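You operate a simulated robot arm through the tools that you are given. There is no shell and no other tool.

You are at the controls of a simulated two-armed robot. One attempt, no reset.

JOB
Fill clear tub 27 with sand to about its line, then lift it off the turntable onto the table.
Fine: lock the turntable before you feed; free it after, turn it one step on and leave it free; the other tubs stay empty on the turntable. Set down upright: what you pick out.

Only the result counts: the job must be done as asked and must still hold three seconds after the hand-in. Knocking over, shifting, dropping, spilling or breaking anything else fails it.

ROBOT AND FRAMES
Two 7-joint arms with two-finger grippers on one trunk that stands fixed in place. Base frame: the origin is at the foot of the trunk, x ahead of it, y to its left, z up; the work surface is at about z = 0.72. Lengths are in m, angles in rad, forces in N, time in s.
The left shoulder is at [0.088, 0.175, 1.051], the right one opposite. With the tool pointing down near the work surface each hand reaches from about 0.3 to 0.9 m from the base axis, measured 20 degrees to its own side. Payload 2.94 kg a hand.
The TCP of each hand is the grasp point between the finger pads, 0.03 m short of the fingertips. In the tool frame z runs along the fingers and y along their closing line. The gripper opens to 0.138 m; its body begins 0.109 m behind the TCP.
Orientation is that of the tool frame in the base frame, as a unit quaternion [w, x, y, z]. With the fingers straight down and closing along the base's y, the tool's x points along the base's -x, its y along +y and its z along -z.

CONTROLS
- The arms move only by the tool nudge_tool. It takes "left_deltas", "right_deltas" or both (then of equal length, played together; a hand with none holds still); each is a list of rows, each an object (a shift or turn left out is 0, a gripper value left out holds the last) with "rot": the turn, a rotation vector about the tool's x, y, z in rad, a list of three; "linear": the shift along the tool's x, y, z in m, a list of three; "jaw": the opening in per cent of the stroke, from 0 (shut) to 100 (fully open). In form: [{"rot": [ax, ay, az], "linear": [tx, ty, tz], "jaw": jaw}, ...]. A call has 1 to 20 rows; each row shifts and turns the commanded pose from where the row before left it, along the tool's axes as they then stand. Each row takes 0.2 s and may step no farther than 0.05 m and 0.15 rad from the row before; otherwise, or with a gripper value out of range, the whole call is refused. A pose out of reach is approached as far as the arm can. The call stops where the force on the tool passes 90 N (or 10 N more than at its start, if that is more) or the arm is blocked; 0.2 s more then pass. Each finger travels about 0.045 m/s and halts on what it meets, pressing with about 23 N; the grip force reading is that of the motor and also rises with nothing between the fingers. The clock runs only during rows and for 0.2 s after the last one: add rows that do not move to give the fingers time. The reply holds the time, the measured pose of the TCP, the force on the tool along the base axes, the opening and the grip force, in the units named above and with some noise, with the torque about the TCP (base axes, N m) and any sound that the robot's microphone picked up, and new pictures: "show" is both (left out), scene, wrist or none (wrist: the cameras of the hands that moved).
- Cameras (640 x 400 px; columns grow to the right, rows downward): "scene" is now at [0.1994, -0.0058, 1.5106]; the picture's right is [-0.05, -1.00, -0.00], its down [-0.85, 0.04, -0.52] and it looks along [0.52, -0.03, -0.85] (base axes); focal length 250 px, centre (320, 200). "left" rides on the left gripper at [0.071, -0.019, -0.146] in its tool frame; the picture's right is [0.26, 0.96, 0.00], its down [-0.85, 0.23, -0.48] and it looks along [-0.46, 0.13, 0.88] (tool axes); focal length 280 px, centre (320, 200). "right" rides on the right gripper at [0.071, 0.019, -0.146] in its tool frame; the picture's right is [-0.26, 0.97, 0.00], its down [-0.85, -0.23, -0.48] and it looks along [-0.46, -0.12, 0.88] (tool axes); focal length 280 px, centre (320, 200). There is no depth. A picture from a camera that has moved, and an enlarged one, comes with that camera's place and axes in the base frame and with its lens.
- lift_body(by): moves the trunk up (or, below 0, down) by that many m; the arms and the scene camera ride with it, the base frame stays. It gives what a move gives, with no picture.
- turn_head(pan, tilt): turns the head with the scene camera to pan (to the left, within 2.094 rad either way) and tilt (down, from -0.506 to 1.204), counted from straight ahead of the robot (the tilt from the chest, where the trunk bows). It gives what a move gives, and a new picture of the scene camera.
- inspect(camera, box): a new picture of the part [left, top, right, bottom] of that camera's present view, enlarged. The clock stands still meanwhile.
- close_job(): hands the job in; it is judged then, once.

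Nothing tells you positions but the pictures and the camera data. Unless the task says otherwise, let go and move clear before handing in.

The tools are called after ">>>" by a JSON object that holds its "api" and its "payload". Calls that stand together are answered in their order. nudge_tool: Moves the arms, as the interface text tells. Its arguments: {"type":"object","properties":{"left_deltas":{"type":"array","items":{"type":"object","properties":{"rot":{"type":"array","items":{"type":"number"}},"linear":{"type":"array","items":{"type":"number"}},"jaw":{"type":"number"}}}},"right_deltas":{"type":"array","items":{"type":"object","properties":{"rot":{"type":"array","items":{"type":"number"}},"linear":{"type":"array","items":{"type":"number"}},"jaw":{"type":"number"}}}},"show":{"type":"string","enum":["both","scene","wrist","none"]}},"required":[]} The other tools are called the same way: lift_body (by) moves the trunk up or down; turn_head (pan, tilt) turns the head that bears the scene camera; inspect (camera, box) takes an enlarged picture of a part of a camera's view; close_job () hands the job in.

At the start:

```text
time: 0.0
left_tcp_pos: [0.5094, 0.0001, 1.0148]
left_orientation: [-0.001, 0.0, 1.0, 0.0]
left_wrist_force: [0.8, -0.6, 1.0]
left_moment: [0.05, -0.02, 0.01]
left_finger_gap: 0.138
left_finger_force: 0.1
right_tcp_pos: [0.425, -0.463, 1.0746]
right_orientation: [0.001, 0.0, 1.0, 0.0]
right_wrist_force: [0.2, 0.1, 0.3]
right_moment: [-0.01, 0.0, -0.02]
right_finger_gap: 0.1381
right_finger_force: 0.1
trunk travel left (down, up): [-0.225, 0.509]
head pan, tilt (commanded): [-0.051, 1.021]
```

scene: 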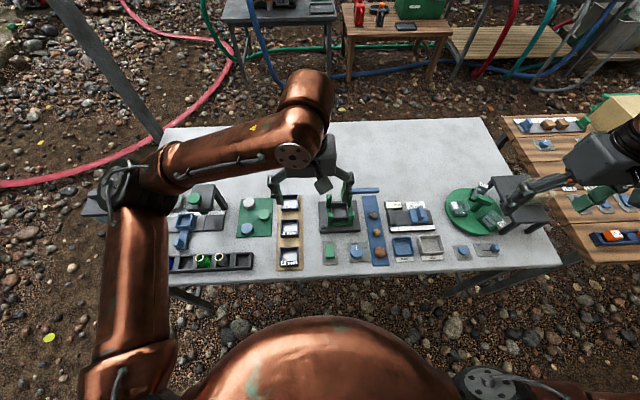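
right: 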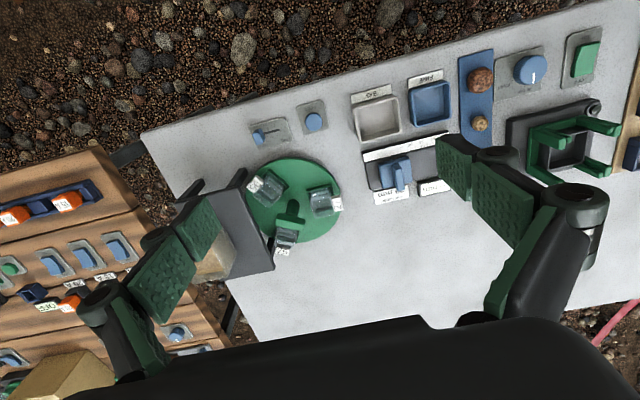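
left: 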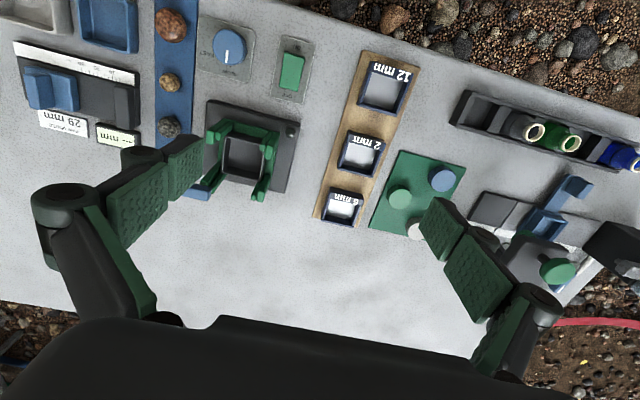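

I see a table with many devices; a green turntable with three clear tubs is on the right side, partly hidden by the right arm. I'll look closer before moving.

>>> {"api": "inspect", "payload": {"camera": "right", "box": [180, 90, 360, 270]}}

>>> {"api": "inspect", "payload": {"camera": "scene", "box": [420, 160, 580, 280]}}

>>> {"api": "inspect", "payload": {"camera": "right", "box": [0, 140, 240, 400]}}

```text
2.22 times, centred on (270, 180) of right
camera zoom: at [0.3544, -0.4442, 1.2217], right [0.26, 0.97, 0.0], down [0.85, -0.23, 0.48], along [0.46, -0.12, -0.88], focal length 623 px, centre (431, 244)
```

zoom: 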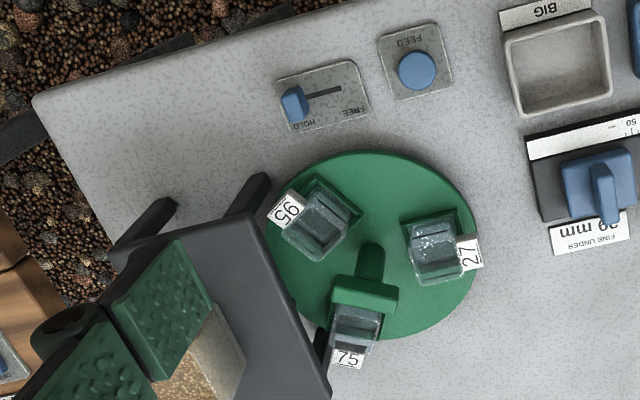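

```text
3.33 times, centred on (500, 220) of scene
camera zoom: at [0.1994, -0.0058, 1.5106], right [-0.05, -1.0, 0.0], down [-0.85, 0.04, -0.52], along [0.52, -0.03, -0.85], focal length 834 px, centre (-280, 133)
```

zoom: 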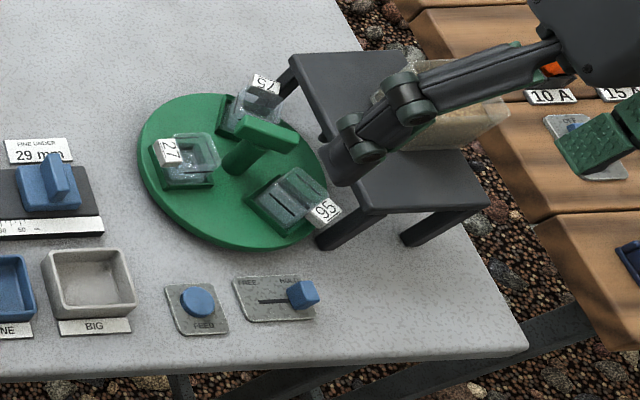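

```text
1.54 times, centred on (120, 270) of right
camera zoom: at [0.3544, -0.4442, 1.2217], right [0.26, 0.97, 0.0], down [0.85, -0.23, 0.48], along [0.46, -0.12, -0.88], focal length 431 px, centre (628, 92)
```

zoom: 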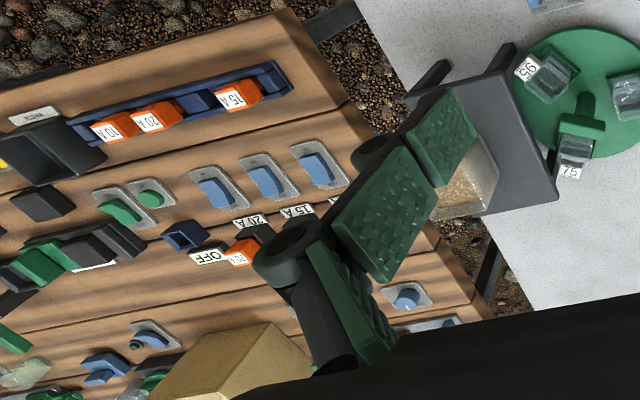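

Turntable with tubs 27, 75 and 95 is near (0.59, -0.59); a HOLD/FREE slider and FEED button are in front of it. I'll pull the right hand back to clear the view and turn the head toward it.

>>> {"api": "nudge_tool", "payload": {"right_deltas": [{"linear": [0.04, 0, -0.02]}, {"linear": [0.04, 0, -0.02]}, {"linear": [0.04, 0, -0.02]}, {"linear": [0.04, 0, -0.02]}, {"linear": [0, 0, 0]}], "show": "wrist"}}

>>> {"api": "turn_head", "payload": {"pan": -0.85, "tilt": 0.85}}

```text
time: 1.2
left_tcp_pos: [0.5105, -0.0007, 1.0146]
left_orientation: [-0.001, 0.0, 1.0, 0.0]
left_wrist_force: [0.3, 0.4, 0.0]
left_moment: [-0.01, 0.01, 0.0]
left_finger_gap: 0.1381
left_finger_force: 0.1
right_tcp_pos: [0.2666, -0.462, 1.1538]
right_orientation: [-0.001, -0.001, 1.0, 0.0]
right_wrist_force: [0.4, 0.9, -0.1]
right_moment: [0.02, 0.0, -0.03]
right_finger_gap: 0.1384
right_finger_force: 0.1
trunk travel left (down, up): [-0.225, 0.509]
head pan, tilt (commanded): [-0.051, 1.021]
camera right: at [0.1961, -0.4419, 1.3021], right [0.26, 0.97, 0.0], down [0.85, -0.23, 0.47], along [0.46, -0.12, -0.88], focal length 280 px, centre (320, 200)
```

right: 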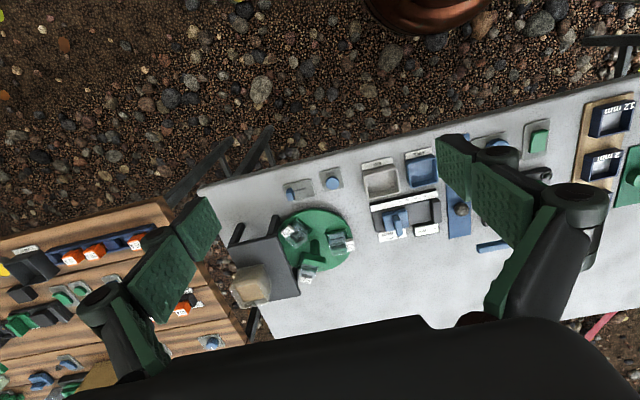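

```text
time: 2.3
left_tcp_pos: [0.5103, -0.0009, 1.014]
left_orientation: [0.0, 0.0, 1.0, 0.0]
left_wrist_force: [-0.7, 0.6, -0.9]
left_moment: [-0.01, -0.03, 0.01]
left_finger_gap: 0.138
left_finger_force: 0.0
right_tcp_pos: [0.268, -0.4621, 1.1544]
right_orientation: [0.0, 0.0, 1.0, 0.0]
right_wrist_force: [-0.4, 0.7, -0.1]
right_moment: [0.02, 0.01, 0.0]
right_finger_gap: 0.1383
right_finger_force: 0.1
trunk travel left (down, up): [-0.225, 0.509]
head pan, tilt (commanded): [-0.85, 0.85]
camera scene: at [0.1827, -0.061, 1.5231], right [-0.75, -0.66, 0.0], down [-0.5, 0.56, -0.66], along [0.44, -0.5, -0.75], focal length 250 px, centre (320, 200)
```

scene: 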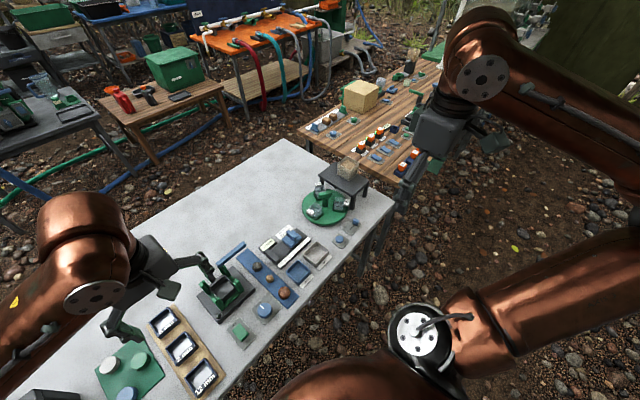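

>>> {"api": "inspect", "payload": {"camera": "scene", "box": [270, 140, 390, 260]}}

>>> {"api": "inspect", "payload": {"camera": "right", "box": [210, 160, 370, 320]}}

```text
3.33 times, centred on (330, 200) of scene
camera zoom: at [0.1827, -0.061, 1.5231], right [-0.75, -0.66, 0.0], down [-0.5, 0.56, -0.66], along [0.44, -0.5, -0.75], focal length 834 px, centre (287, 200)
```

zoom: 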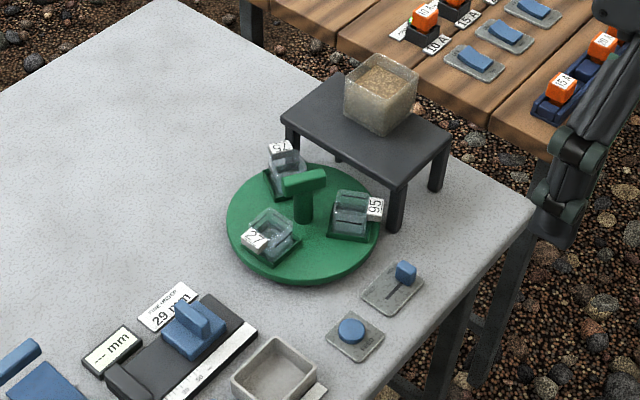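

```text
2.50 times, centred on (290, 240) of right
camera zoom: at [0.1959, -0.4421, 1.3022], right [0.26, 0.97, 0.0], down [0.85, -0.23, 0.48], along [0.46, -0.12, -0.88], focal length 701 px, centre (395, 100)
```

zoom: 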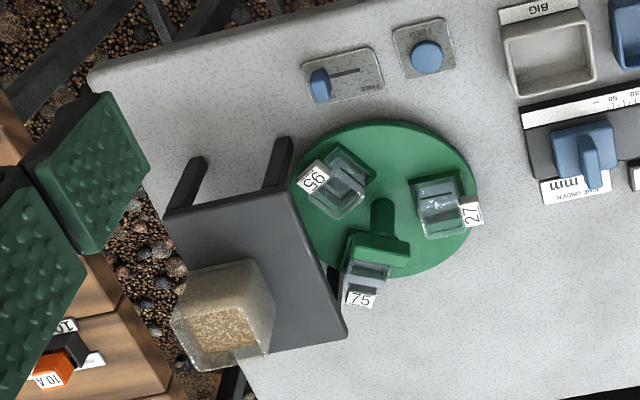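

>>> {"api": "inspect", "payload": {"camera": "scene", "box": [300, 170, 350, 205]}}

>>> {"api": "inspect", "payload": {"camera": "scene", "box": [315, 200, 360, 240]}}

>>> {"api": "inspect", "payload": {"camera": "right", "box": [270, 200, 360, 290]}}

>>> {"api": "inspect", "payload": {"camera": "right", "box": [280, 165, 350, 205]}}

```text
11.43 times, centred on (325, 188) of scene
camera zoom: at [0.1827, -0.061, 1.5231], right [-0.75, -0.66, 0.0], down [-0.5, 0.56, -0.66], along [0.44, -0.5, -0.75], focal length 2861 px, centre (263, 343)
```

zoom: 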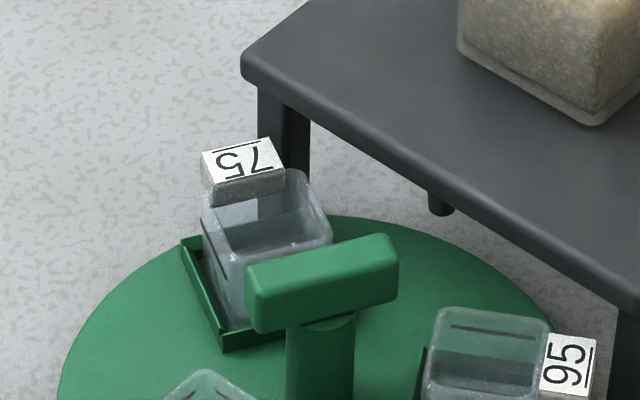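

```text
10.00 times, centred on (338, 220) of scene
camera zoom: at [0.1827, -0.061, 1.5231], right [-0.75, -0.66, 0.0], down [-0.5, 0.56, -0.66], along [0.44, -0.5, -0.75], focal length 2504 px, centre (145, 0)
```

zoom: 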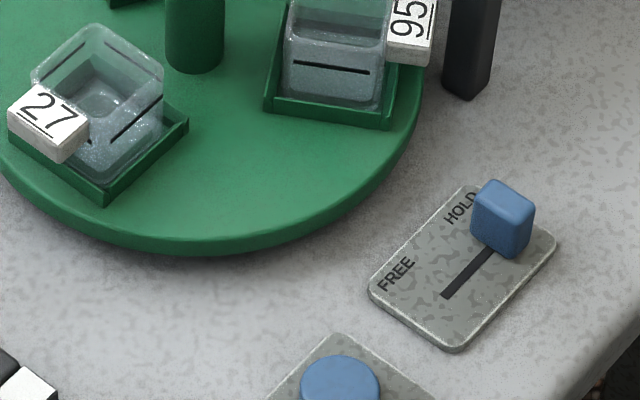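

```text
4.44 times, centred on (315, 245) of right
camera zoom: at [0.1959, -0.4421, 1.3022], right [0.26, 0.97, 0.0], down [0.85, -0.23, 0.48], along [0.46, -0.12, -0.88], focal length 1246 px, centre (342, 0)
```

zoom: 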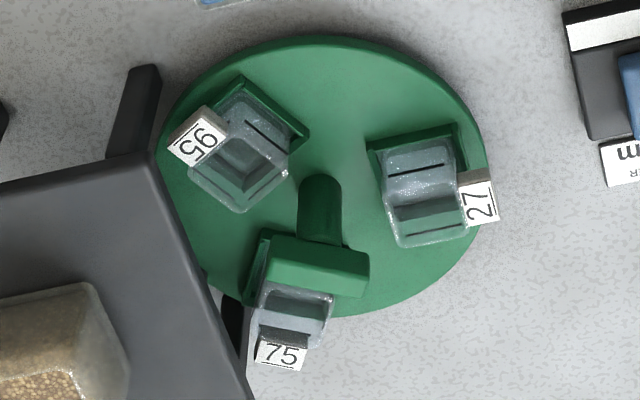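

```text
9.14 times, centred on (315, 185) of right
camera zoom: at [0.1959, -0.4421, 1.3022], right [0.26, 0.97, 0.0], down [0.85, -0.23, 0.48], along [0.46, -0.12, -0.88], focal length 2564 px, centre (366, 337)
```

zoom: 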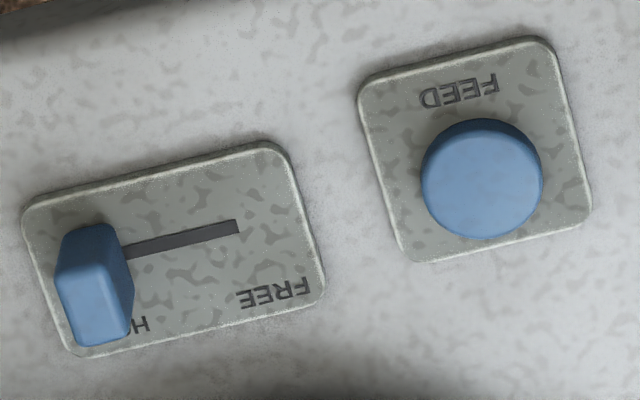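

Sand hopper sits on a dark stand; its spout stub hangs under the stand at about (0.61, -0.64), so the feed position is the -y side of the turntable. Lever is at HOLD now. I'll bring the right camera closer over the turntable to measure.

>>> {"api": "nudge_tool", "payload": {"right_deltas": [{"linear": [-0.0336, -0.0133, 0.0286]}, {"linear": [-0.0336, -0.0133, 0.0286]}, {"linear": [-0.0336, -0.0133, 0.0286]}, {"linear": [-0.0336, -0.0133, 0.0286]}, {"linear": [-0.0336, -0.0133, 0.0286]}, {"linear": [-0.0336, -0.0133, 0.0286]}, {"linear": [-0.0336, -0.0133, 0.0286]}, {"linear": [0, 0, 0]}], "show": "wrist"}}

```text
time: 4.1
left_tcp_pos: [0.5094, -0.0002, 1.0151]
left_orientation: [0.0, 0.0, 1.0, 0.001]
left_wrist_force: [-0.4, 0.0, -0.4]
left_moment: [-0.03, -0.04, -0.02]
left_finger_gap: 0.1381
left_finger_force: 0.1
right_tcp_pos: [0.5006, -0.553, 0.9544]
right_orientation: [0.001, 0.001, 1.0, -0.001]
right_wrist_force: [-0.9, -0.3, 0.4]
right_moment: [-0.07, 0.0, 0.0]
right_finger_gap: 0.1379
right_finger_force: 0.1
trunk travel left (down, up): [-0.225, 0.509]
head pan, tilt (commanded): [-0.85, 0.85]
camera right: at [0.429, -0.5327, 1.1027], right [0.26, 0.97, 0.0], down [0.85, -0.23, 0.48], along [0.46, -0.13, -0.88], focal length 280 px, centre (320, 200)
```

right: 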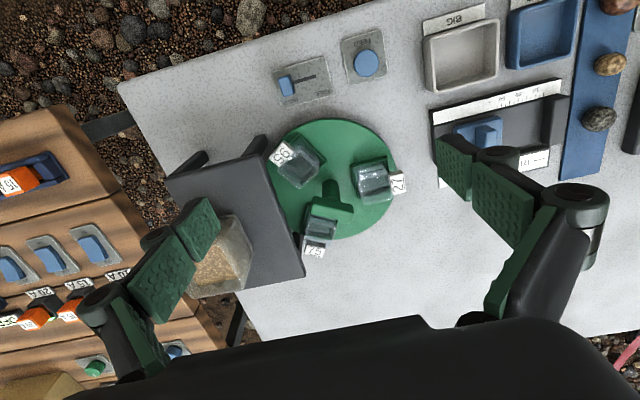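

>>> {"api": "inspect", "payload": {"camera": "right", "box": [260, 110, 420, 265]}}

>>> {"api": "inspect", "payload": {"camera": "right", "box": [150, 130, 320, 300]}}

>>> {"api": "inspect", "payload": {"camera": "scene", "box": [295, 150, 395, 250]}}

```text
2.58 times, centred on (340, 188) of right
camera zoom: at [0.429, -0.5327, 1.1027], right [0.26, 0.97, 0.0], down [0.85, -0.23, 0.48], along [0.46, -0.13, -0.88], focal length 724 px, centre (268, 232)
```

zoom: 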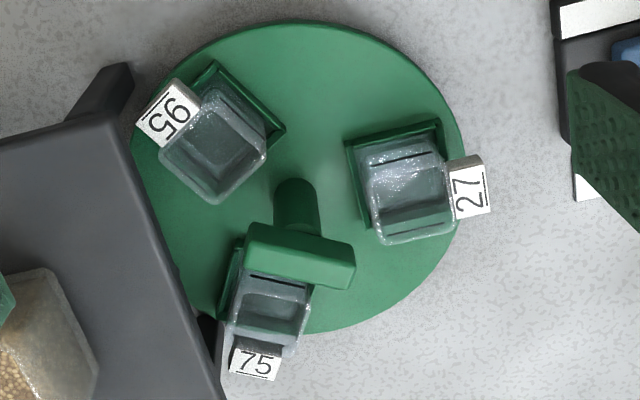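

```text
2.35 times, centred on (235, 215) of right
camera zoom: at [0.429, -0.5327, 1.1027], right [0.26, 0.97, 0.0], down [0.85, -0.23, 0.48], along [0.46, -0.13, -0.88], focal length 660 px, centre (520, 165)
```

zoom: 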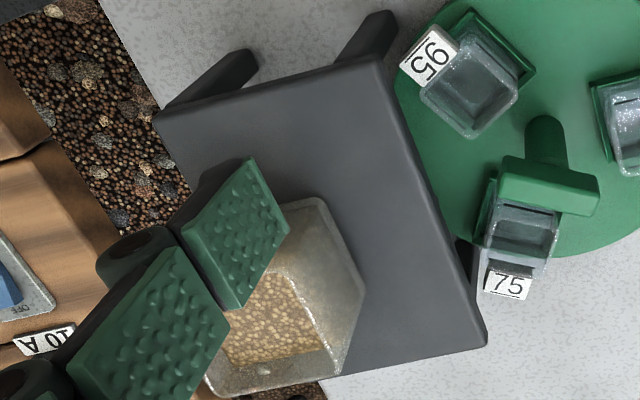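

```text
4.00 times, centred on (345, 200) of scene
camera zoom: at [0.1812, -0.0599, 1.5236], right [-0.75, -0.66, 0.0], down [-0.5, 0.56, -0.66], along [0.44, -0.5, -0.75], focal length 1001 px, centre (220, 200)
```

zoom: 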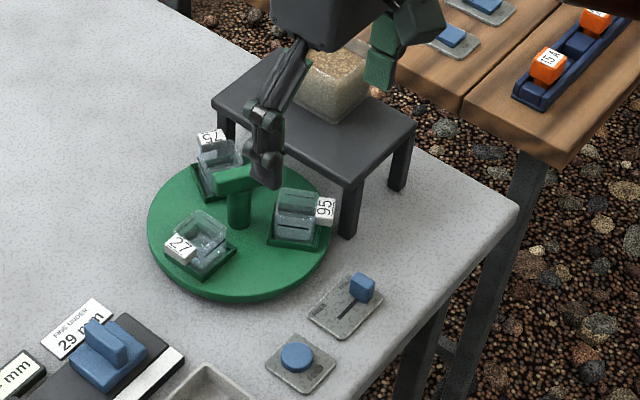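

>>> {"api": "inspect", "payload": {"camera": "right", "box": [265, 20, 395, 110]}}

>>> {"api": "inspect", "payload": {"camera": "right", "box": [340, 140, 420, 210]}}

>>> {"api": "inspect", "payload": {"camera": "right", "box": [290, 160, 370, 270]}}

```text
4.44 times, centred on (330, 65) of right
camera zoom: at [0.429, -0.5327, 1.1027], right [0.26, 0.97, 0.0], down [0.85, -0.23, 0.48], along [0.46, -0.13, -0.88], focal length 1246 px, centre (276, 800)
```

zoom: 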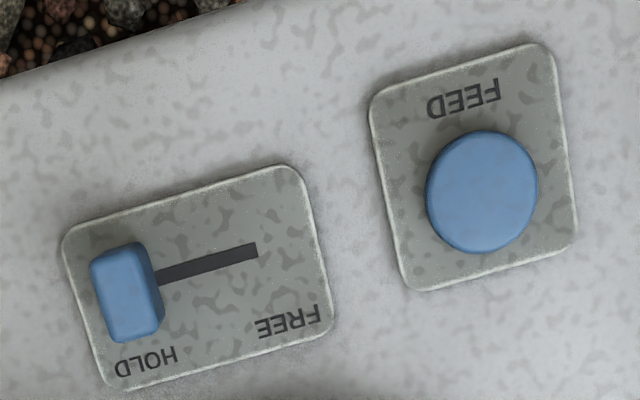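

```text
5.71 times, centred on (380, 175) of right
camera zoom: at [0.429, -0.5327, 1.1027], right [0.26, 0.97, 0.0], down [0.85, -0.23, 0.48], along [0.46, -0.13, -0.88], focal length 1602 px, centre (-23, 343)
```

zoom: 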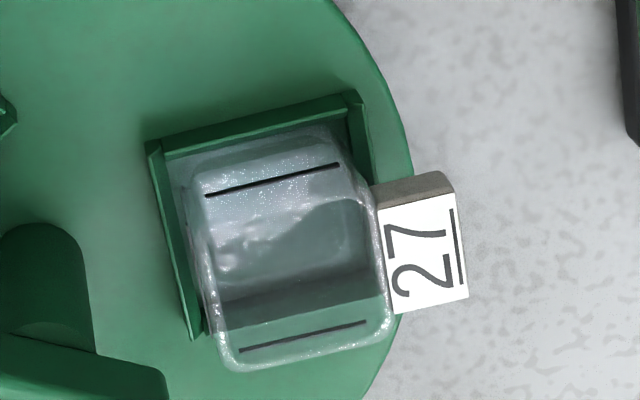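

```text
3.64 times, centred on (330, 215) of right
camera zoom: at [0.429, -0.5327, 1.1027], right [0.26, 0.97, 0.0], down [0.85, -0.23, 0.48], along [0.46, -0.13, -0.88], focal length 1020 px, centre (284, 146)
```

zoom: 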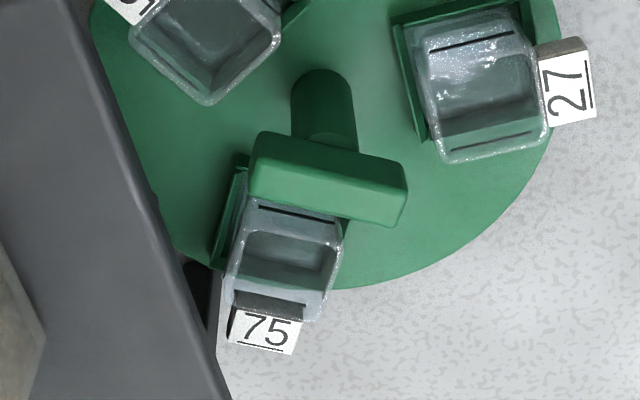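

Turntable centre is about (0.605, -0.569), slider knob about (0.458, -0.584) at HOLD, FEED button about (0.459, -0.487). I'll move above the knob with a narrowed gripper, aiming to straddle it.

>>> {"api": "nudge_tool", "payload": {"right_deltas": [{"linear": [0.0139, -0.0102, 0.0348], "jaw": 36}, {"linear": [0.0139, -0.0102, 0.0348], "jaw": 36}, {"linear": [0.0139, -0.0102, 0.0348], "jaw": 36}, {"jaw": 36}, {"jaw": 36}, {"jaw": 36}], "show": "both"}}

```text
time: 5.5
left_tcp_pos: [0.509, -0.0011, 1.0141]
left_orientation: [-0.001, 0.0, 1.0, 0.0]
left_wrist_force: [-0.4, -0.8, 0.0]
left_moment: [-0.02, -0.01, -0.01]
left_finger_gap: 0.1382
left_finger_force: 0.1
right_tcp_pos: [0.4584, -0.5859, 0.8523]
right_orientation: [0.0, 0.0, 1.0, 0.0]
right_wrist_force: [-0.5, 0.6, 0.5]
right_moment: [-0.01, 0.02, -0.03]
right_finger_gap: 0.0497
right_finger_force: 0.1
trunk travel left (down, up): [-0.225, 0.509]
head pan, tilt (commanded): [-0.85, 0.85]
camera scene: at [0.1828, -0.0612, 1.5232], right [-0.75, -0.66, 0.0], down [-0.5, 0.56, -0.66], along [0.44, -0.5, -0.75], focal length 250 px, centre (320, 200)
camera right: at [0.3866, -0.5662, 0.9984], right [0.26, 0.97, 0.0], down [0.85, -0.23, 0.48], along [0.46, -0.12, -0.88], focal length 280 px, centre (320, 200)
```

scene: 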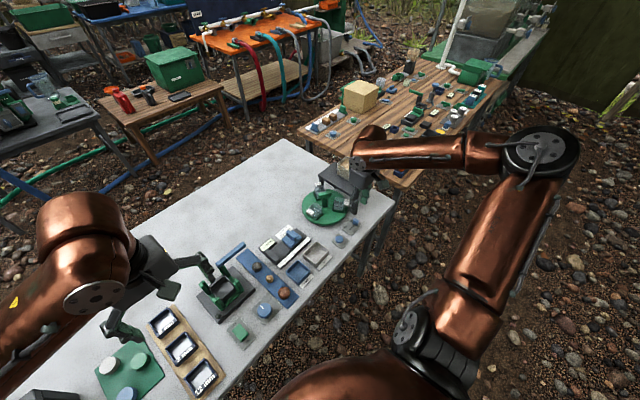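
right: 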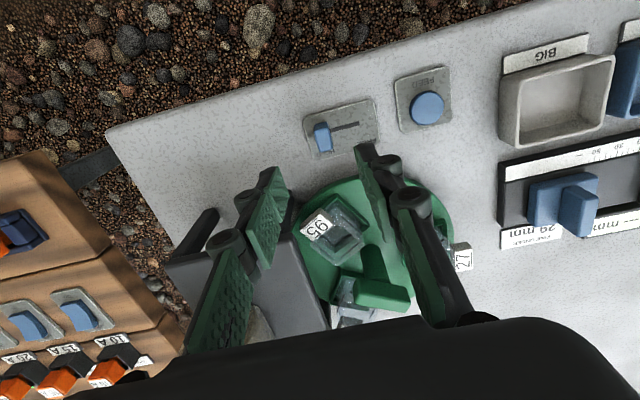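

>>> {"api": "inspect", "payload": {"camera": "right", "box": [230, 80, 430, 230]}}

>>> {"api": "inspect", "payload": {"camera": "scene", "box": [290, 150, 390, 250]}}

```text
2.67 times, centred on (330, 155) of right
camera zoom: at [0.3866, -0.5662, 0.9984], right [0.26, 0.97, 0.0], down [0.85, -0.23, 0.48], along [0.46, -0.12, -0.88], focal length 748 px, centre (293, 320)
```

zoom: 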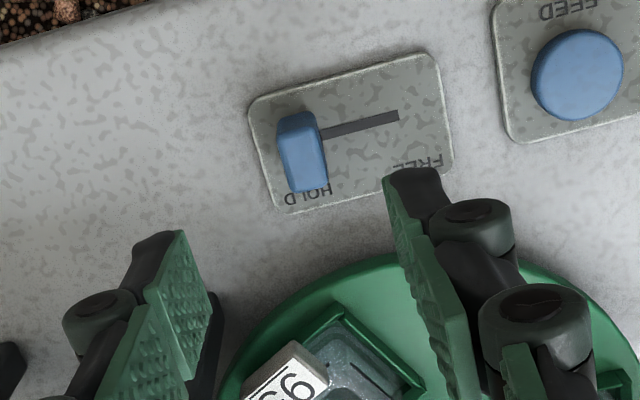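

```text
4.00 times, centred on (340, 200) of scene
camera zoom: at [0.1828, -0.0612, 1.5232], right [-0.75, -0.66, 0.0], down [-0.5, 0.56, -0.66], along [0.44, -0.5, -0.75], focal length 1001 px, centre (240, 200)
```

zoom: 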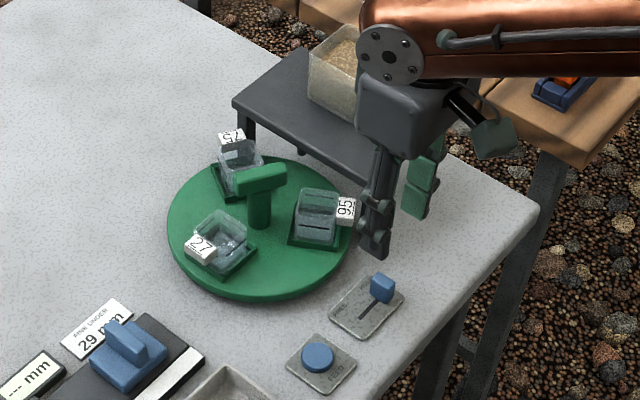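

The knob is centred about (0.456, -0.580). I'll descend so the fingers straddle it with a gap, then check.

>>> {"api": "nudge_tool", "payload": {"right_deltas": [{"linear": [0.0024, 0.005, 0.025]}, {"linear": [0, 0, 0.03]}, {"linear": [0, 0, 0.03]}, {}], "show": "wrist"}}

>>> {"api": "inspect", "payload": {"camera": "scene", "box": [310, 180, 390, 250]}}

```text
time: 6.5
left_tcp_pos: [0.5108, -0.0005, 1.0145]
left_orientation: [0.0, -0.001, 1.0, 0.0]
left_wrist_force: [-0.4, -1.0, -0.2]
left_moment: [-0.01, 0.01, 0.01]
left_finger_gap: 0.1381
left_finger_force: 0.0
right_tcp_pos: [0.4553, -0.5828, 0.7634]
right_orientation: [0.001, 0.0, 1.0, 0.0]
right_wrist_force: [-1.1, 0.5, 0.3]
right_moment: [0.0, -0.02, 0.04]
right_finger_gap: 0.0497
right_finger_force: 0.0
trunk travel left (down, up): [-0.225, 0.509]
head pan, tilt (commanded): [-0.85, 0.85]
camera right: at [0.3842, -0.5623, 0.9115], right [0.26, 0.97, 0.0], down [0.85, -0.23, 0.48], along [0.46, -0.12, -0.88], focal length 280 px, centre (320, 200)
```

right: 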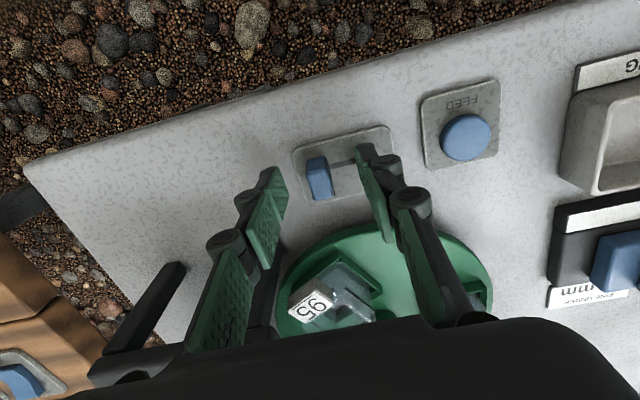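

```text
5.71 times, centred on (350, 215) of scene
camera zoom: at [0.1825, -0.0608, 1.5233], right [-0.75, -0.66, 0.0], down [-0.5, 0.56, -0.66], along [0.44, -0.5, -0.75], focal length 1430 px, centre (149, 114)
```

zoom: 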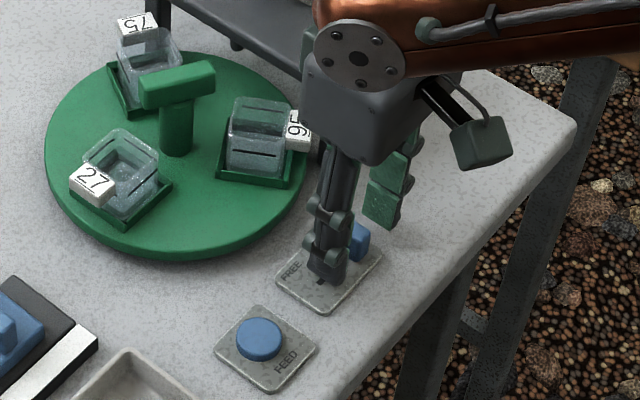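

Fingers straddle the knob. I'll narrow the gap around it, then slide it +y toward FREE.

>>> {"api": "nudge_tool", "payload": {"right_deltas": [{"linear": [0, 0, -0.003], "jaw": 20}, {"jaw": 20}, {"jaw": 20}, {"linear": [0, 0.01, 0]}, {"linear": [0, 0.01, 0]}, {"linear": [0, 0.01, 0]}, {"linear": [0, 0.005, 0]}, {}], "show": "wrist"}}

>>> {"api": "inspect", "payload": {"camera": "scene", "box": [310, 180, 390, 250]}}

>>> {"api": "inspect", "payload": {"camera": "right", "box": [250, 100, 450, 250]}}

```text
time: 8.3
left_tcp_pos: [0.5108, -0.0004, 1.014]
left_orientation: [-0.002, 0.001, 1.0, 0.001]
left_wrist_force: [-0.2, -1.5, -0.3]
left_moment: [0.01, 0.02, -0.01]
left_finger_gap: 0.138
left_finger_force: 0.0
right_tcp_pos: [0.457, -0.5479, 0.7675]
right_orientation: [0.001, 0.0, 1.0, 0.0]
right_wrist_force: [0.3, 0.4, -0.9]
right_moment: [0.0, 0.01, -0.01]
right_finger_gap: 0.0277
right_finger_force: 0.0
trunk travel left (down, up): [-0.225, 0.509]
head pan, tilt (commanded): [-0.85, 0.85]
camera right: at [0.3855, -0.5275, 0.9152], right [0.26, 0.97, 0.0], down [0.85, -0.23, 0.48], along [0.46, -0.12, -0.88], focal length 280 px, centre (320, 200)
```

right: 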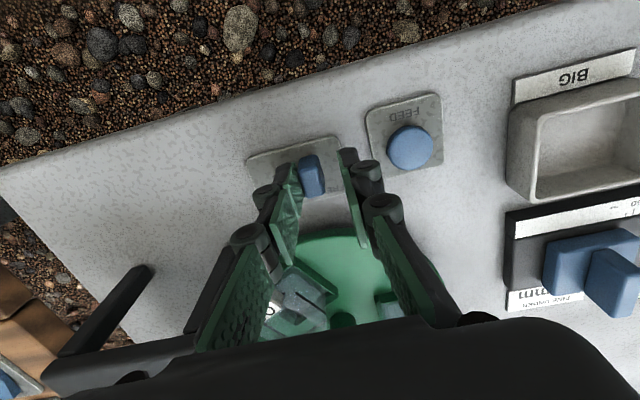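

```text
5.71 times, centred on (350, 215) of scene
camera zoom: at [0.1828, -0.0614, 1.5231], right [-0.75, -0.66, 0.0], down [-0.5, 0.56, -0.66], along [0.44, -0.5, -0.75], focal length 1430 px, centre (149, 114)
```

zoom: 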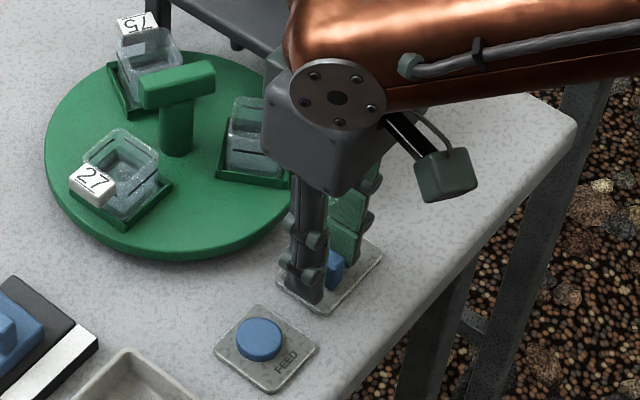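

```text
2.67 times, centred on (350, 175) of right
camera zoom: at [0.3855, -0.5275, 0.9152], right [0.26, 0.97, 0.0], down [0.85, -0.23, 0.48], along [0.46, -0.12, -0.88], focal length 748 px, centre (240, 267)
```

zoom: 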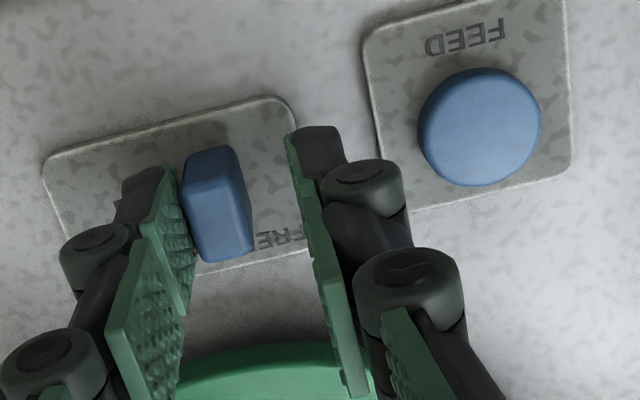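

>>> {"api": "nudge_tool", "payload": {"right_deltas": [{"linear": [0, 0.004, 0]}, {"linear": [0, 0.003, 0]}, {}], "show": "wrist"}}

>>> {"api": "inspect", "payload": {"camera": "right", "box": [250, 100, 450, 250]}}

```text
time: 9.1
left_tcp_pos: [0.5103, -0.0014, 1.0132]
left_orientation: [-0.001, 0.0, 1.0, 0.001]
left_wrist_force: [0.1, -0.5, 0.1]
left_moment: [0.0, -0.01, 0.0]
left_finger_gap: 0.1383
left_finger_force: 0.1
right_tcp_pos: [0.4572, -0.54, 0.7679]
right_orientation: [-0.001, 0.0, 1.0, 0.0]
right_wrist_force: [0.0, -0.8, -0.2]
right_moment: [0.01, 0.0, -0.03]
right_finger_gap: 0.0277
right_finger_force: 0.2
trunk travel left (down, up): [-0.225, 0.509]
head pan, tilt (commanded): [-0.85, 0.85]
camera right: at [0.3857, -0.5201, 0.9153], right [0.26, 0.97, 0.0], down [0.85, -0.23, 0.48], along [0.46, -0.12, -0.88], focal length 280 px, centre (320, 200)
```

right: 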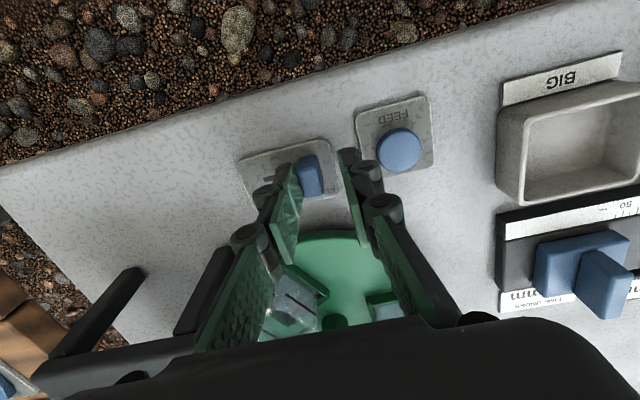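

```text
2.67 times, centred on (350, 175) of right
camera zoom: at [0.3857, -0.5201, 0.9153], right [0.26, 0.97, 0.0], down [0.85, -0.23, 0.48], along [0.46, -0.12, -0.88], focal length 748 px, centre (240, 267)
```

zoom: 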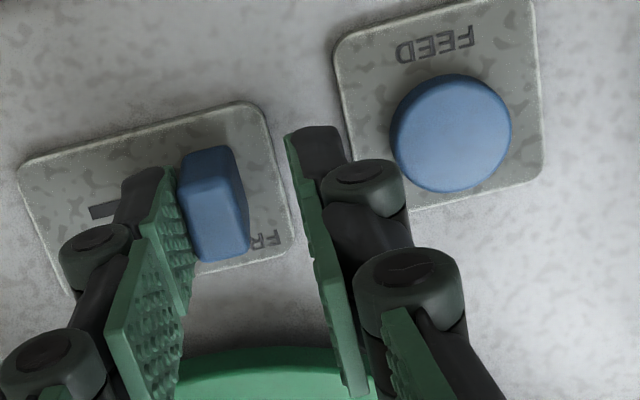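

>>> {"api": "nudge_tool", "payload": {"right_deltas": [{"linear": [0, 0.003, 0]}, {"linear": [0, 0.003, 0]}, {}], "show": "wrist"}}

>>> {"api": "inspect", "payload": {"camera": "right", "box": [250, 100, 450, 250]}}

```text
time: 9.9
left_tcp_pos: [0.5101, -0.0007, 1.015]
left_orientation: [-0.001, 0.0, 1.0, 0.0]
left_wrist_force: [0.2, -0.6, -0.4]
left_moment: [0.01, 0.0, -0.01]
left_finger_gap: 0.1377
left_finger_force: 0.2
right_tcp_pos: [0.4572, -0.5367, 0.7683]
right_orientation: [0.0, 0.0, 1.0, -0.001]
right_wrist_force: [1.3, -8.8, 3.5]
right_moment: [-0.27, -0.03, -0.03]
right_finger_gap: 0.033
right_finger_force: 3.6
trunk travel left (down, up): [-0.225, 0.509]
head pan, tilt (commanded): [-0.85, 0.85]
camera right: at [0.3857, -0.5163, 0.9148], right [0.26, 0.97, 0.0], down [0.85, -0.23, 0.48], along [0.46, -0.13, -0.88], focal length 280 px, centre (320, 200)
```

right: 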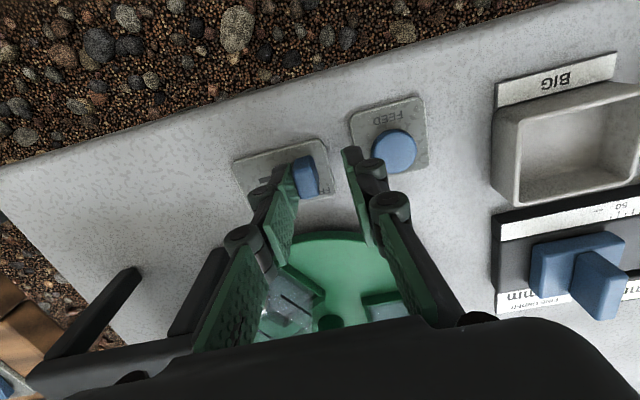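

```text
2.67 times, centred on (350, 175) of right
camera zoom: at [0.3857, -0.5163, 0.9148], right [0.26, 0.97, 0.0], down [0.85, -0.23, 0.48], along [0.46, -0.13, -0.88], focal length 748 px, centre (240, 267)
```

zoom: 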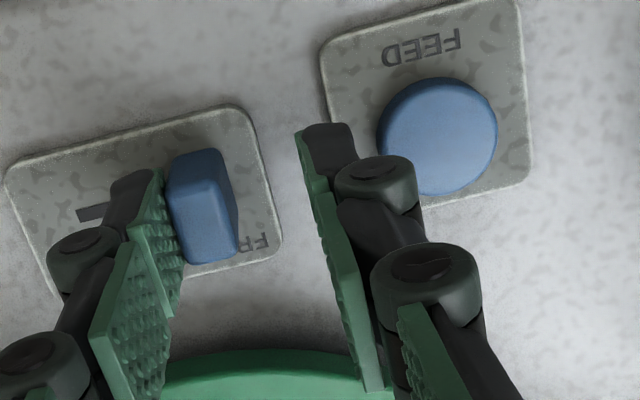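

The knob has hit the FREE end stop (reaction -8.8 N). I'll back off slightly, lift, move over the turntable's T-handle and turn the hand about 60° to match the bar.

>>> {"api": "nudge_tool", "payload": {"right_deltas": [{"linear": [0, -0.0055, 0], "jaw": 20}, {"linear": [0, 0, -0.037]}, {"linear": [0, 0, -0.037]}, {"linear": [0, 0, -0.04]}, {"linear": [-0.049, -0.009, 0], "jaw": 45}, {"linear": [-0.049, -0.009, 0]}, {"linear": [-0.049, -0.009, 0]}, {"rot": [0, 0, -0.1496]}, {"rot": [0, 0, -0.1496]}, {"rot": [0, 0, -0.1496]}, {"rot": [0, 0, -0.1496]}, {"rot": [0, 0, -0.1496]}, {"rot": [0, 0, -0.1496]}, {"rot": [0, 0, -0.1496]}, {}], "show": "both"}}

>>> {"api": "inspect", "payload": {"camera": "scene", "box": [290, 150, 390, 250]}}

```text
time: 13.1
left_tcp_pos: [0.5109, -0.0005, 1.0141]
left_orientation: [-0.002, 0.0, 1.0, 0.0]
left_wrist_force: [-0.9, 0.5, -0.3]
left_moment: [0.01, 0.02, 0.0]
left_finger_gap: 0.1378
left_finger_force: 0.2
right_tcp_pos: [0.6045, -0.5687, 0.8814]
right_orientation: [-0.001, -0.5, 0.866, 0.0]
right_wrist_force: [0.3, -1.0, -0.8]
right_moment: [-0.01, -0.01, 0.0]
right_finger_gap: 0.0619
right_finger_force: 0.1
trunk travel left (down, up): [-0.225, 0.509]
head pan, tilt (commanded): [-0.85, 0.85]
camera scene: at [0.1829, -0.0614, 1.5231], right [-0.75, -0.66, 0.0], down [-0.5, 0.56, -0.66], along [0.44, -0.5, -0.75], focal length 250 px, centre (320, 200)
camera right: at [0.5518, -0.619, 1.0291], right [-0.71, 0.71, 0.0], down [0.62, 0.62, 0.48], along [0.34, 0.34, -0.88], focal length 280 px, centre (320, 200)
```

scene: 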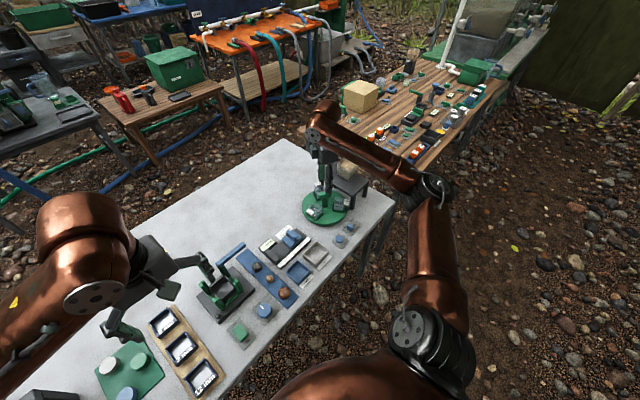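
right: 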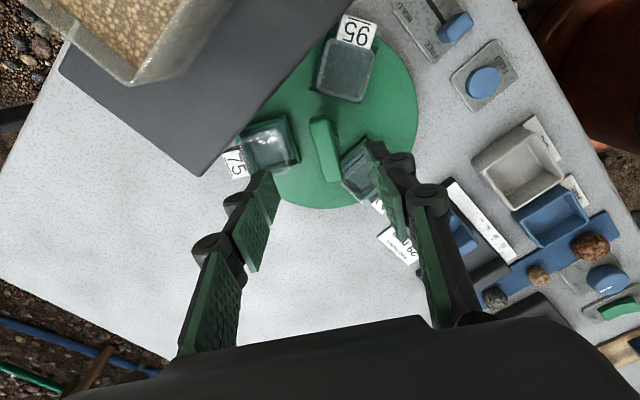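

```text
4.00 times, centred on (340, 200) of scene
camera zoom: at [0.1829, -0.0614, 1.5231], right [-0.75, -0.66, 0.0], down [-0.5, 0.56, -0.66], along [0.44, -0.5, -0.75], focal length 1001 px, centre (240, 200)
```

zoom: 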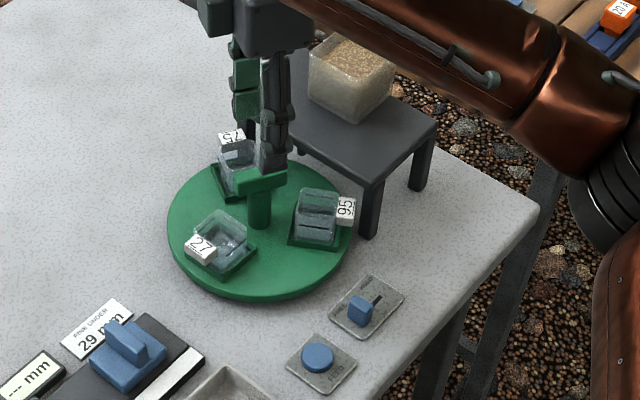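

>>> {"api": "inspect", "payload": {"camera": "right", "box": [220, 60, 440, 230]}}

```text
2.35 times, centred on (330, 145) of right
camera zoom: at [0.5518, -0.619, 1.0291], right [-0.71, 0.71, 0.0], down [0.62, 0.62, 0.48], along [0.34, 0.34, -0.88], focal length 660 px, centre (296, 329)
```

zoom: 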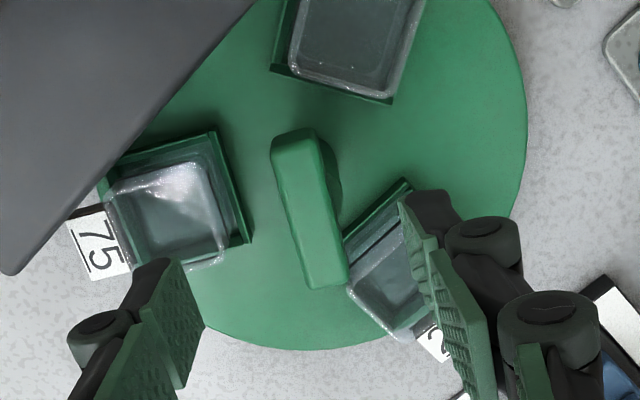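

Lever now shows FREE. The handle bar lies at about 60°, centred near (0.5995, -0.566) with its top near z 0.82. I'll lower the open fingers around the bar.

>>> {"api": "nudge_tool", "payload": {"right_deltas": [{"linear": [0.0002, 0.0057, 0.02]}, {"linear": [0, 0, 0.02]}, {"linear": [0, 0, 0.029]}, {}], "show": "wrist"}}

>>> {"api": "inspect", "payload": {"camera": "right", "box": [220, 60, 440, 230]}}

>>> {"api": "inspect", "payload": {"camera": "scene", "box": [295, 150, 365, 220]}}

```text
time: 14.1
left_tcp_pos: [0.5105, -0.0012, 1.0134]
left_orientation: [-0.001, 0.0, 1.0, 0.0]
left_wrist_force: [-0.6, -0.3, 0.1]
left_moment: [-0.01, 0.0, -0.04]
left_finger_gap: 0.138
left_finger_force: 0.0
right_tcp_pos: [0.5992, -0.566, 0.8133]
right_orientation: [-0.001, -0.499, 0.867, -0.001]
right_wrist_force: [-0.6, 0.5, 1.8]
right_moment: [-0.03, -0.06, -0.03]
right_finger_gap: 0.0623
right_finger_force: 0.0
trunk travel left (down, up): [-0.225, 0.509]
head pan, tilt (commanded): [-0.85, 0.85]
camera right: at [0.5477, -0.6163, 0.9598], right [-0.71, 0.71, 0.0], down [0.62, 0.62, 0.48], along [0.34, 0.34, -0.88], focal length 280 px, centre (320, 200)
```

right: 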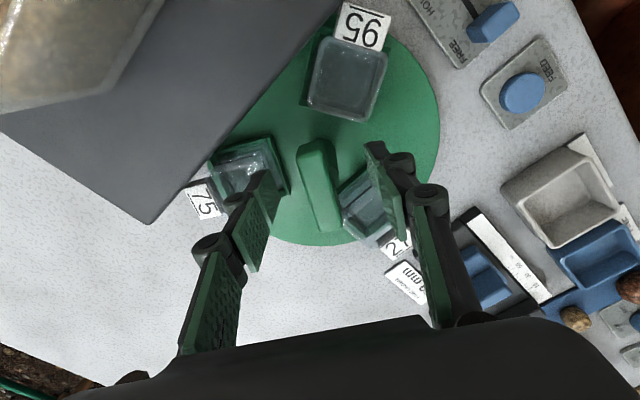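

```text
2.35 times, centred on (330, 145) of right
camera zoom: at [0.5477, -0.6163, 0.9598], right [-0.71, 0.71, 0.0], down [0.62, 0.62, 0.48], along [0.34, 0.34, -0.88], focal length 660 px, centre (296, 329)
```

zoom: 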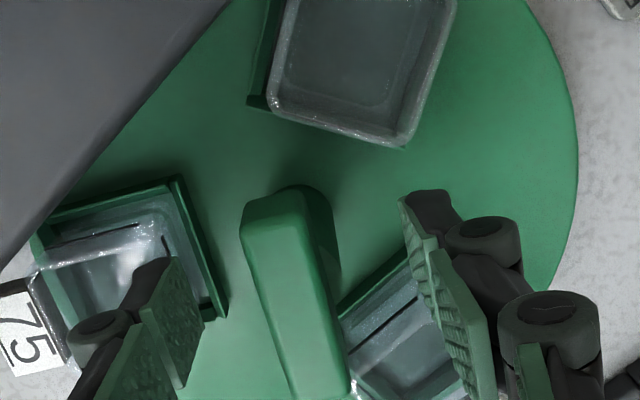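

```text
5.71 times, centred on (330, 185) of scene
camera zoom: at [0.1828, -0.0612, 1.5232], right [-0.75, -0.66, 0.0], down [-0.5, 0.56, -0.66], along [0.44, -0.5, -0.75], focal length 1430 px, centre (263, 286)
```

zoom: 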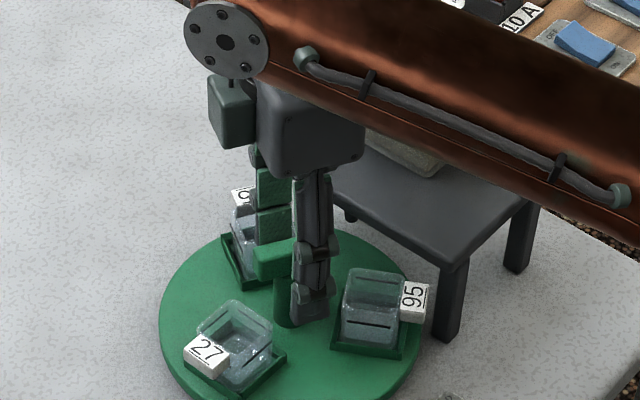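

The bar is well centred between the fingers with the tips above tub rims. I'll close on the bar.

>>> {"api": "nudge_tool", "payload": {"right_deltas": [{"jaw": 8}, {"jaw": 8}, {"jaw": 8}, {"jaw": 8}], "show": "none"}}

```text
time: 15.1
left_tcp_pos: [0.5104, -0.0001, 1.0151]
left_orientation: [0.0, 0.0, 1.0, 0.001]
left_wrist_force: [-0.1, 0.2, 0.0]
left_moment: [-0.01, -0.03, 0.02]
left_finger_gap: 0.1378
left_finger_force: 0.0
right_tcp_pos: [0.5996, -0.5655, 0.8119]
right_orientation: [0.0, -0.501, 0.865, 0.0]
right_wrist_force: [-3.4, 2.6, -2.6]
right_moment: [0.03, 0.1, 0.02]
right_finger_gap: 0.0235
right_finger_force: 41.9
trunk travel left (down, up): [-0.225, 0.509]
head pan, tilt (commanded): [-0.85, 0.85]
```

>>> {"api": "nudge_tool", "payload": {"right_deltas": [{"rot": [0, 0, 0.07]}, {"rot": [0, 0, 0.07]}, {"rot": [0, 0, 0.07]}, {}], "show": "none"}}

>>> {"api": "inspect", "payload": {"camera": "scene", "box": [290, 150, 390, 250]}}

```text
time: 16.1
left_tcp_pos: [0.5098, -0.0011, 1.0143]
left_orientation: [-0.002, 0.001, 1.0, 0.001]
left_wrist_force: [0.5, 0.7, 0.1]
left_moment: [0.01, 0.0, 0.0]
left_finger_gap: 0.1381
left_finger_force: 0.0
right_tcp_pos: [0.5987, -0.5647, 0.8123]
right_orientation: [-0.001, -0.407, 0.914, 0.001]
right_wrist_force: [-2.0, 3.4, -7.5]
right_moment: [-0.01, 0.12, 0.0]
right_finger_gap: 0.0233
right_finger_force: 44.6
trunk travel left (down, up): [-0.225, 0.509]
head pan, tilt (commanded): [-0.85, 0.85]
```

```text
4.00 times, centred on (340, 200) of scene
camera zoom: at [0.1834, -0.0618, 1.523], right [-0.75, -0.66, 0.0], down [-0.5, 0.56, -0.66], along [0.43, -0.5, -0.75], focal length 1001 px, centre (240, 200)
```

zoom: 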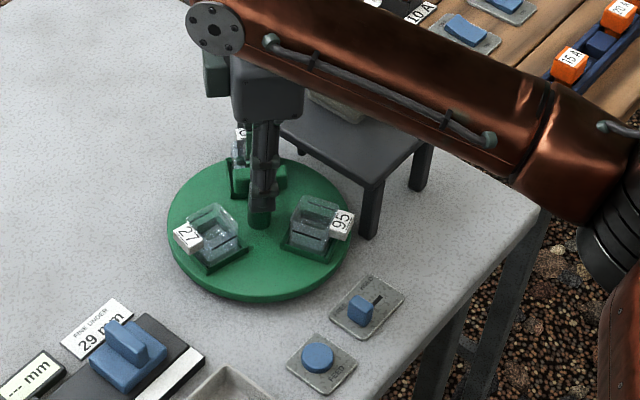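

Turntable turns freely and tubs ride steadily. Continuing clockwise.

>>> {"api": "nudge_tool", "payload": {"right_deltas": [{"rot": [0, 0, 0.09]}, {"rot": [0, 0, 0.09]}, {"rot": [0, 0, 0.09]}, {"rot": [0, 0, 0.09]}, {"rot": [0, 0, 0.09]}, {"rot": [0, 0, 0.09]}, {}], "show": "none"}}

>>> {"api": "inspect", "payload": {"camera": "scene", "box": [290, 150, 390, 250]}}

```text
time: 17.7
left_tcp_pos: [0.512, -0.0018, 1.0136]
left_orientation: [-0.001, 0.0, 1.0, 0.001]
left_wrist_force: [-0.2, -0.9, 0.1]
left_moment: [0.01, 0.0, -0.01]
left_finger_gap: 0.1382
left_finger_force: 0.2
right_tcp_pos: [0.5997, -0.5653, 0.8113]
right_orientation: [-0.001, -0.148, 0.989, 0.001]
right_wrist_force: [4.6, 1.4, -10.1]
right_moment: [0.24, -0.68, -0.01]
right_finger_gap: 0.0231
right_finger_force: 44.9
trunk travel left (down, up): [-0.225, 0.509]
head pan, tilt (commanded): [-0.85, 0.85]
```

```text
4.00 times, centred on (340, 200) of scene
camera zoom: at [0.1843, -0.0624, 1.5229], right [-0.75, -0.66, 0.0], down [-0.5, 0.57, -0.66], along [0.43, -0.49, -0.75], focal length 1001 px, centre (240, 200)
```

zoom: 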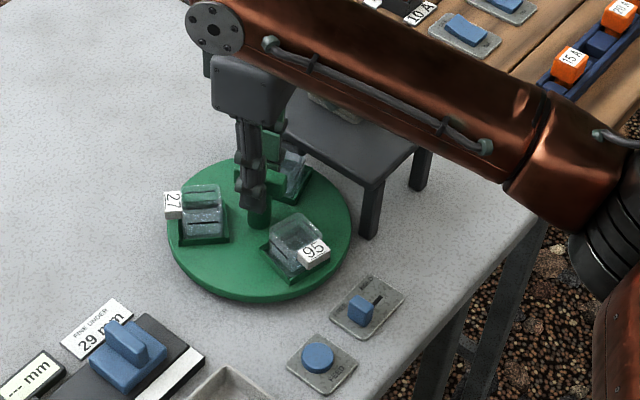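

>>> {"api": "nudge_tool", "payload": {"right_deltas": [{"rot": [0, 0, 0.07], "linear": [0, 0, 0.001]}, {"rot": [0, 0, 0.07]}, {"rot": [0, 0, 0.07]}, {"rot": [0, 0, 0.07]}, {"rot": [0, 0, 0.07]}, {}], "show": "none"}}

>>> {"api": "inspect", "payload": {"camera": "scene", "box": [290, 150, 390, 250]}}

```text
time: 19.1
left_tcp_pos: [0.5109, -0.0013, 1.0141]
left_orientation: [-0.001, 0.001, 1.0, 0.0]
left_wrist_force: [-0.2, -0.1, 0.4]
left_moment: [0.02, 0.02, -0.03]
left_finger_gap: 0.138
left_finger_force: 0.1
right_tcp_pos: [0.5991, -0.5655, 0.8118]
right_orientation: [0.002, 0.027, 1.0, -0.001]
right_wrist_force: [11.9, -4.4, 6.3]
right_moment: [-0.11, 0.16, 0.01]
right_finger_gap: 0.0233
right_finger_force: 44.7
trunk travel left (down, up): [-0.225, 0.509]
head pan, tilt (commanded): [-0.85, 0.85]
```

```text
4.00 times, centred on (340, 200) of scene
camera zoom: at [0.1838, -0.0615, 1.5231], right [-0.75, -0.66, 0.0], down [-0.5, 0.56, -0.66], along [0.43, -0.5, -0.75], focal length 1001 px, centre (240, 200)
```

zoom: 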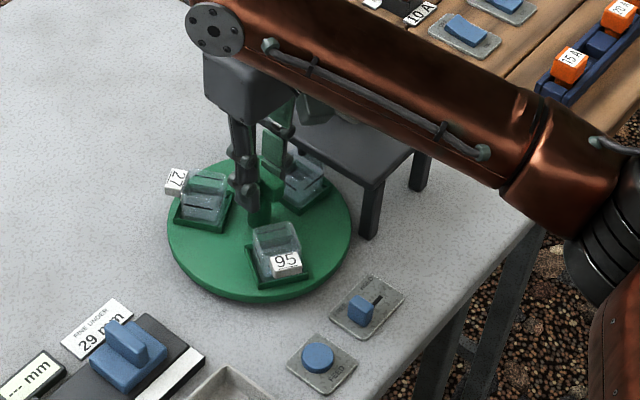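

>>> {"api": "nudge_tool", "payload": {"right_deltas": [{"linear": [-0.0015, -0.0005, -0.0005]}, {"rot": [0, 0, 0.08]}, {"rot": [0, 0, 0.08]}, {"rot": [0, 0, 0.08]}, {"rot": [0, 0, 0.08]}, {"rot": [0, 0, 0.08]}, {"rot": [0, 0, 0.08]}, {}], "show": "none"}}

>>> {"api": "inspect", "payload": {"camera": "scene", "box": [290, 150, 390, 250]}}

```text
time: 20.9
left_tcp_pos: [0.5103, -0.0008, 1.0145]
left_orientation: [0.001, 0.001, 1.0, 0.001]
left_wrist_force: [0.2, 0.4, -0.1]
left_moment: [-0.02, 0.0, 0.03]
left_finger_gap: 0.1378
left_finger_force: 0.0
right_tcp_pos: [0.6002, -0.5657, 0.8123]
right_orientation: [-0.002, 0.263, 0.965, 0.0]
right_wrist_force: [-9.3, 5.4, 0.8]
right_moment: [0.5, 0.99, -0.01]
right_finger_gap: 0.0233
right_finger_force: 44.8
trunk travel left (down, up): [-0.225, 0.509]
head pan, tilt (commanded): [-0.85, 0.85]
```

```text
4.00 times, centred on (340, 200) of scene
camera zoom: at [0.182, -0.0607, 1.5232], right [-0.75, -0.66, 0.0], down [-0.5, 0.56, -0.66], along [0.44, -0.5, -0.75], focal length 1001 px, centre (240, 200)
```

zoom: 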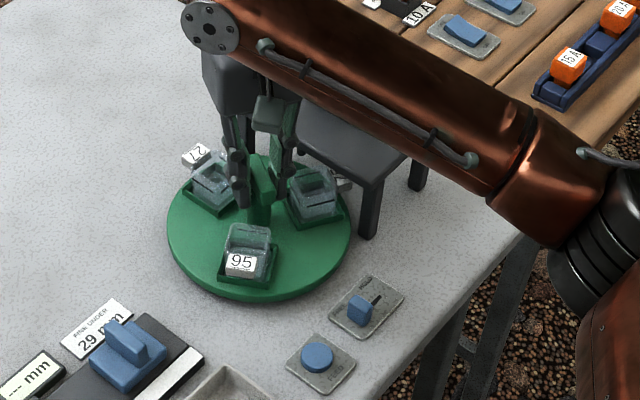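

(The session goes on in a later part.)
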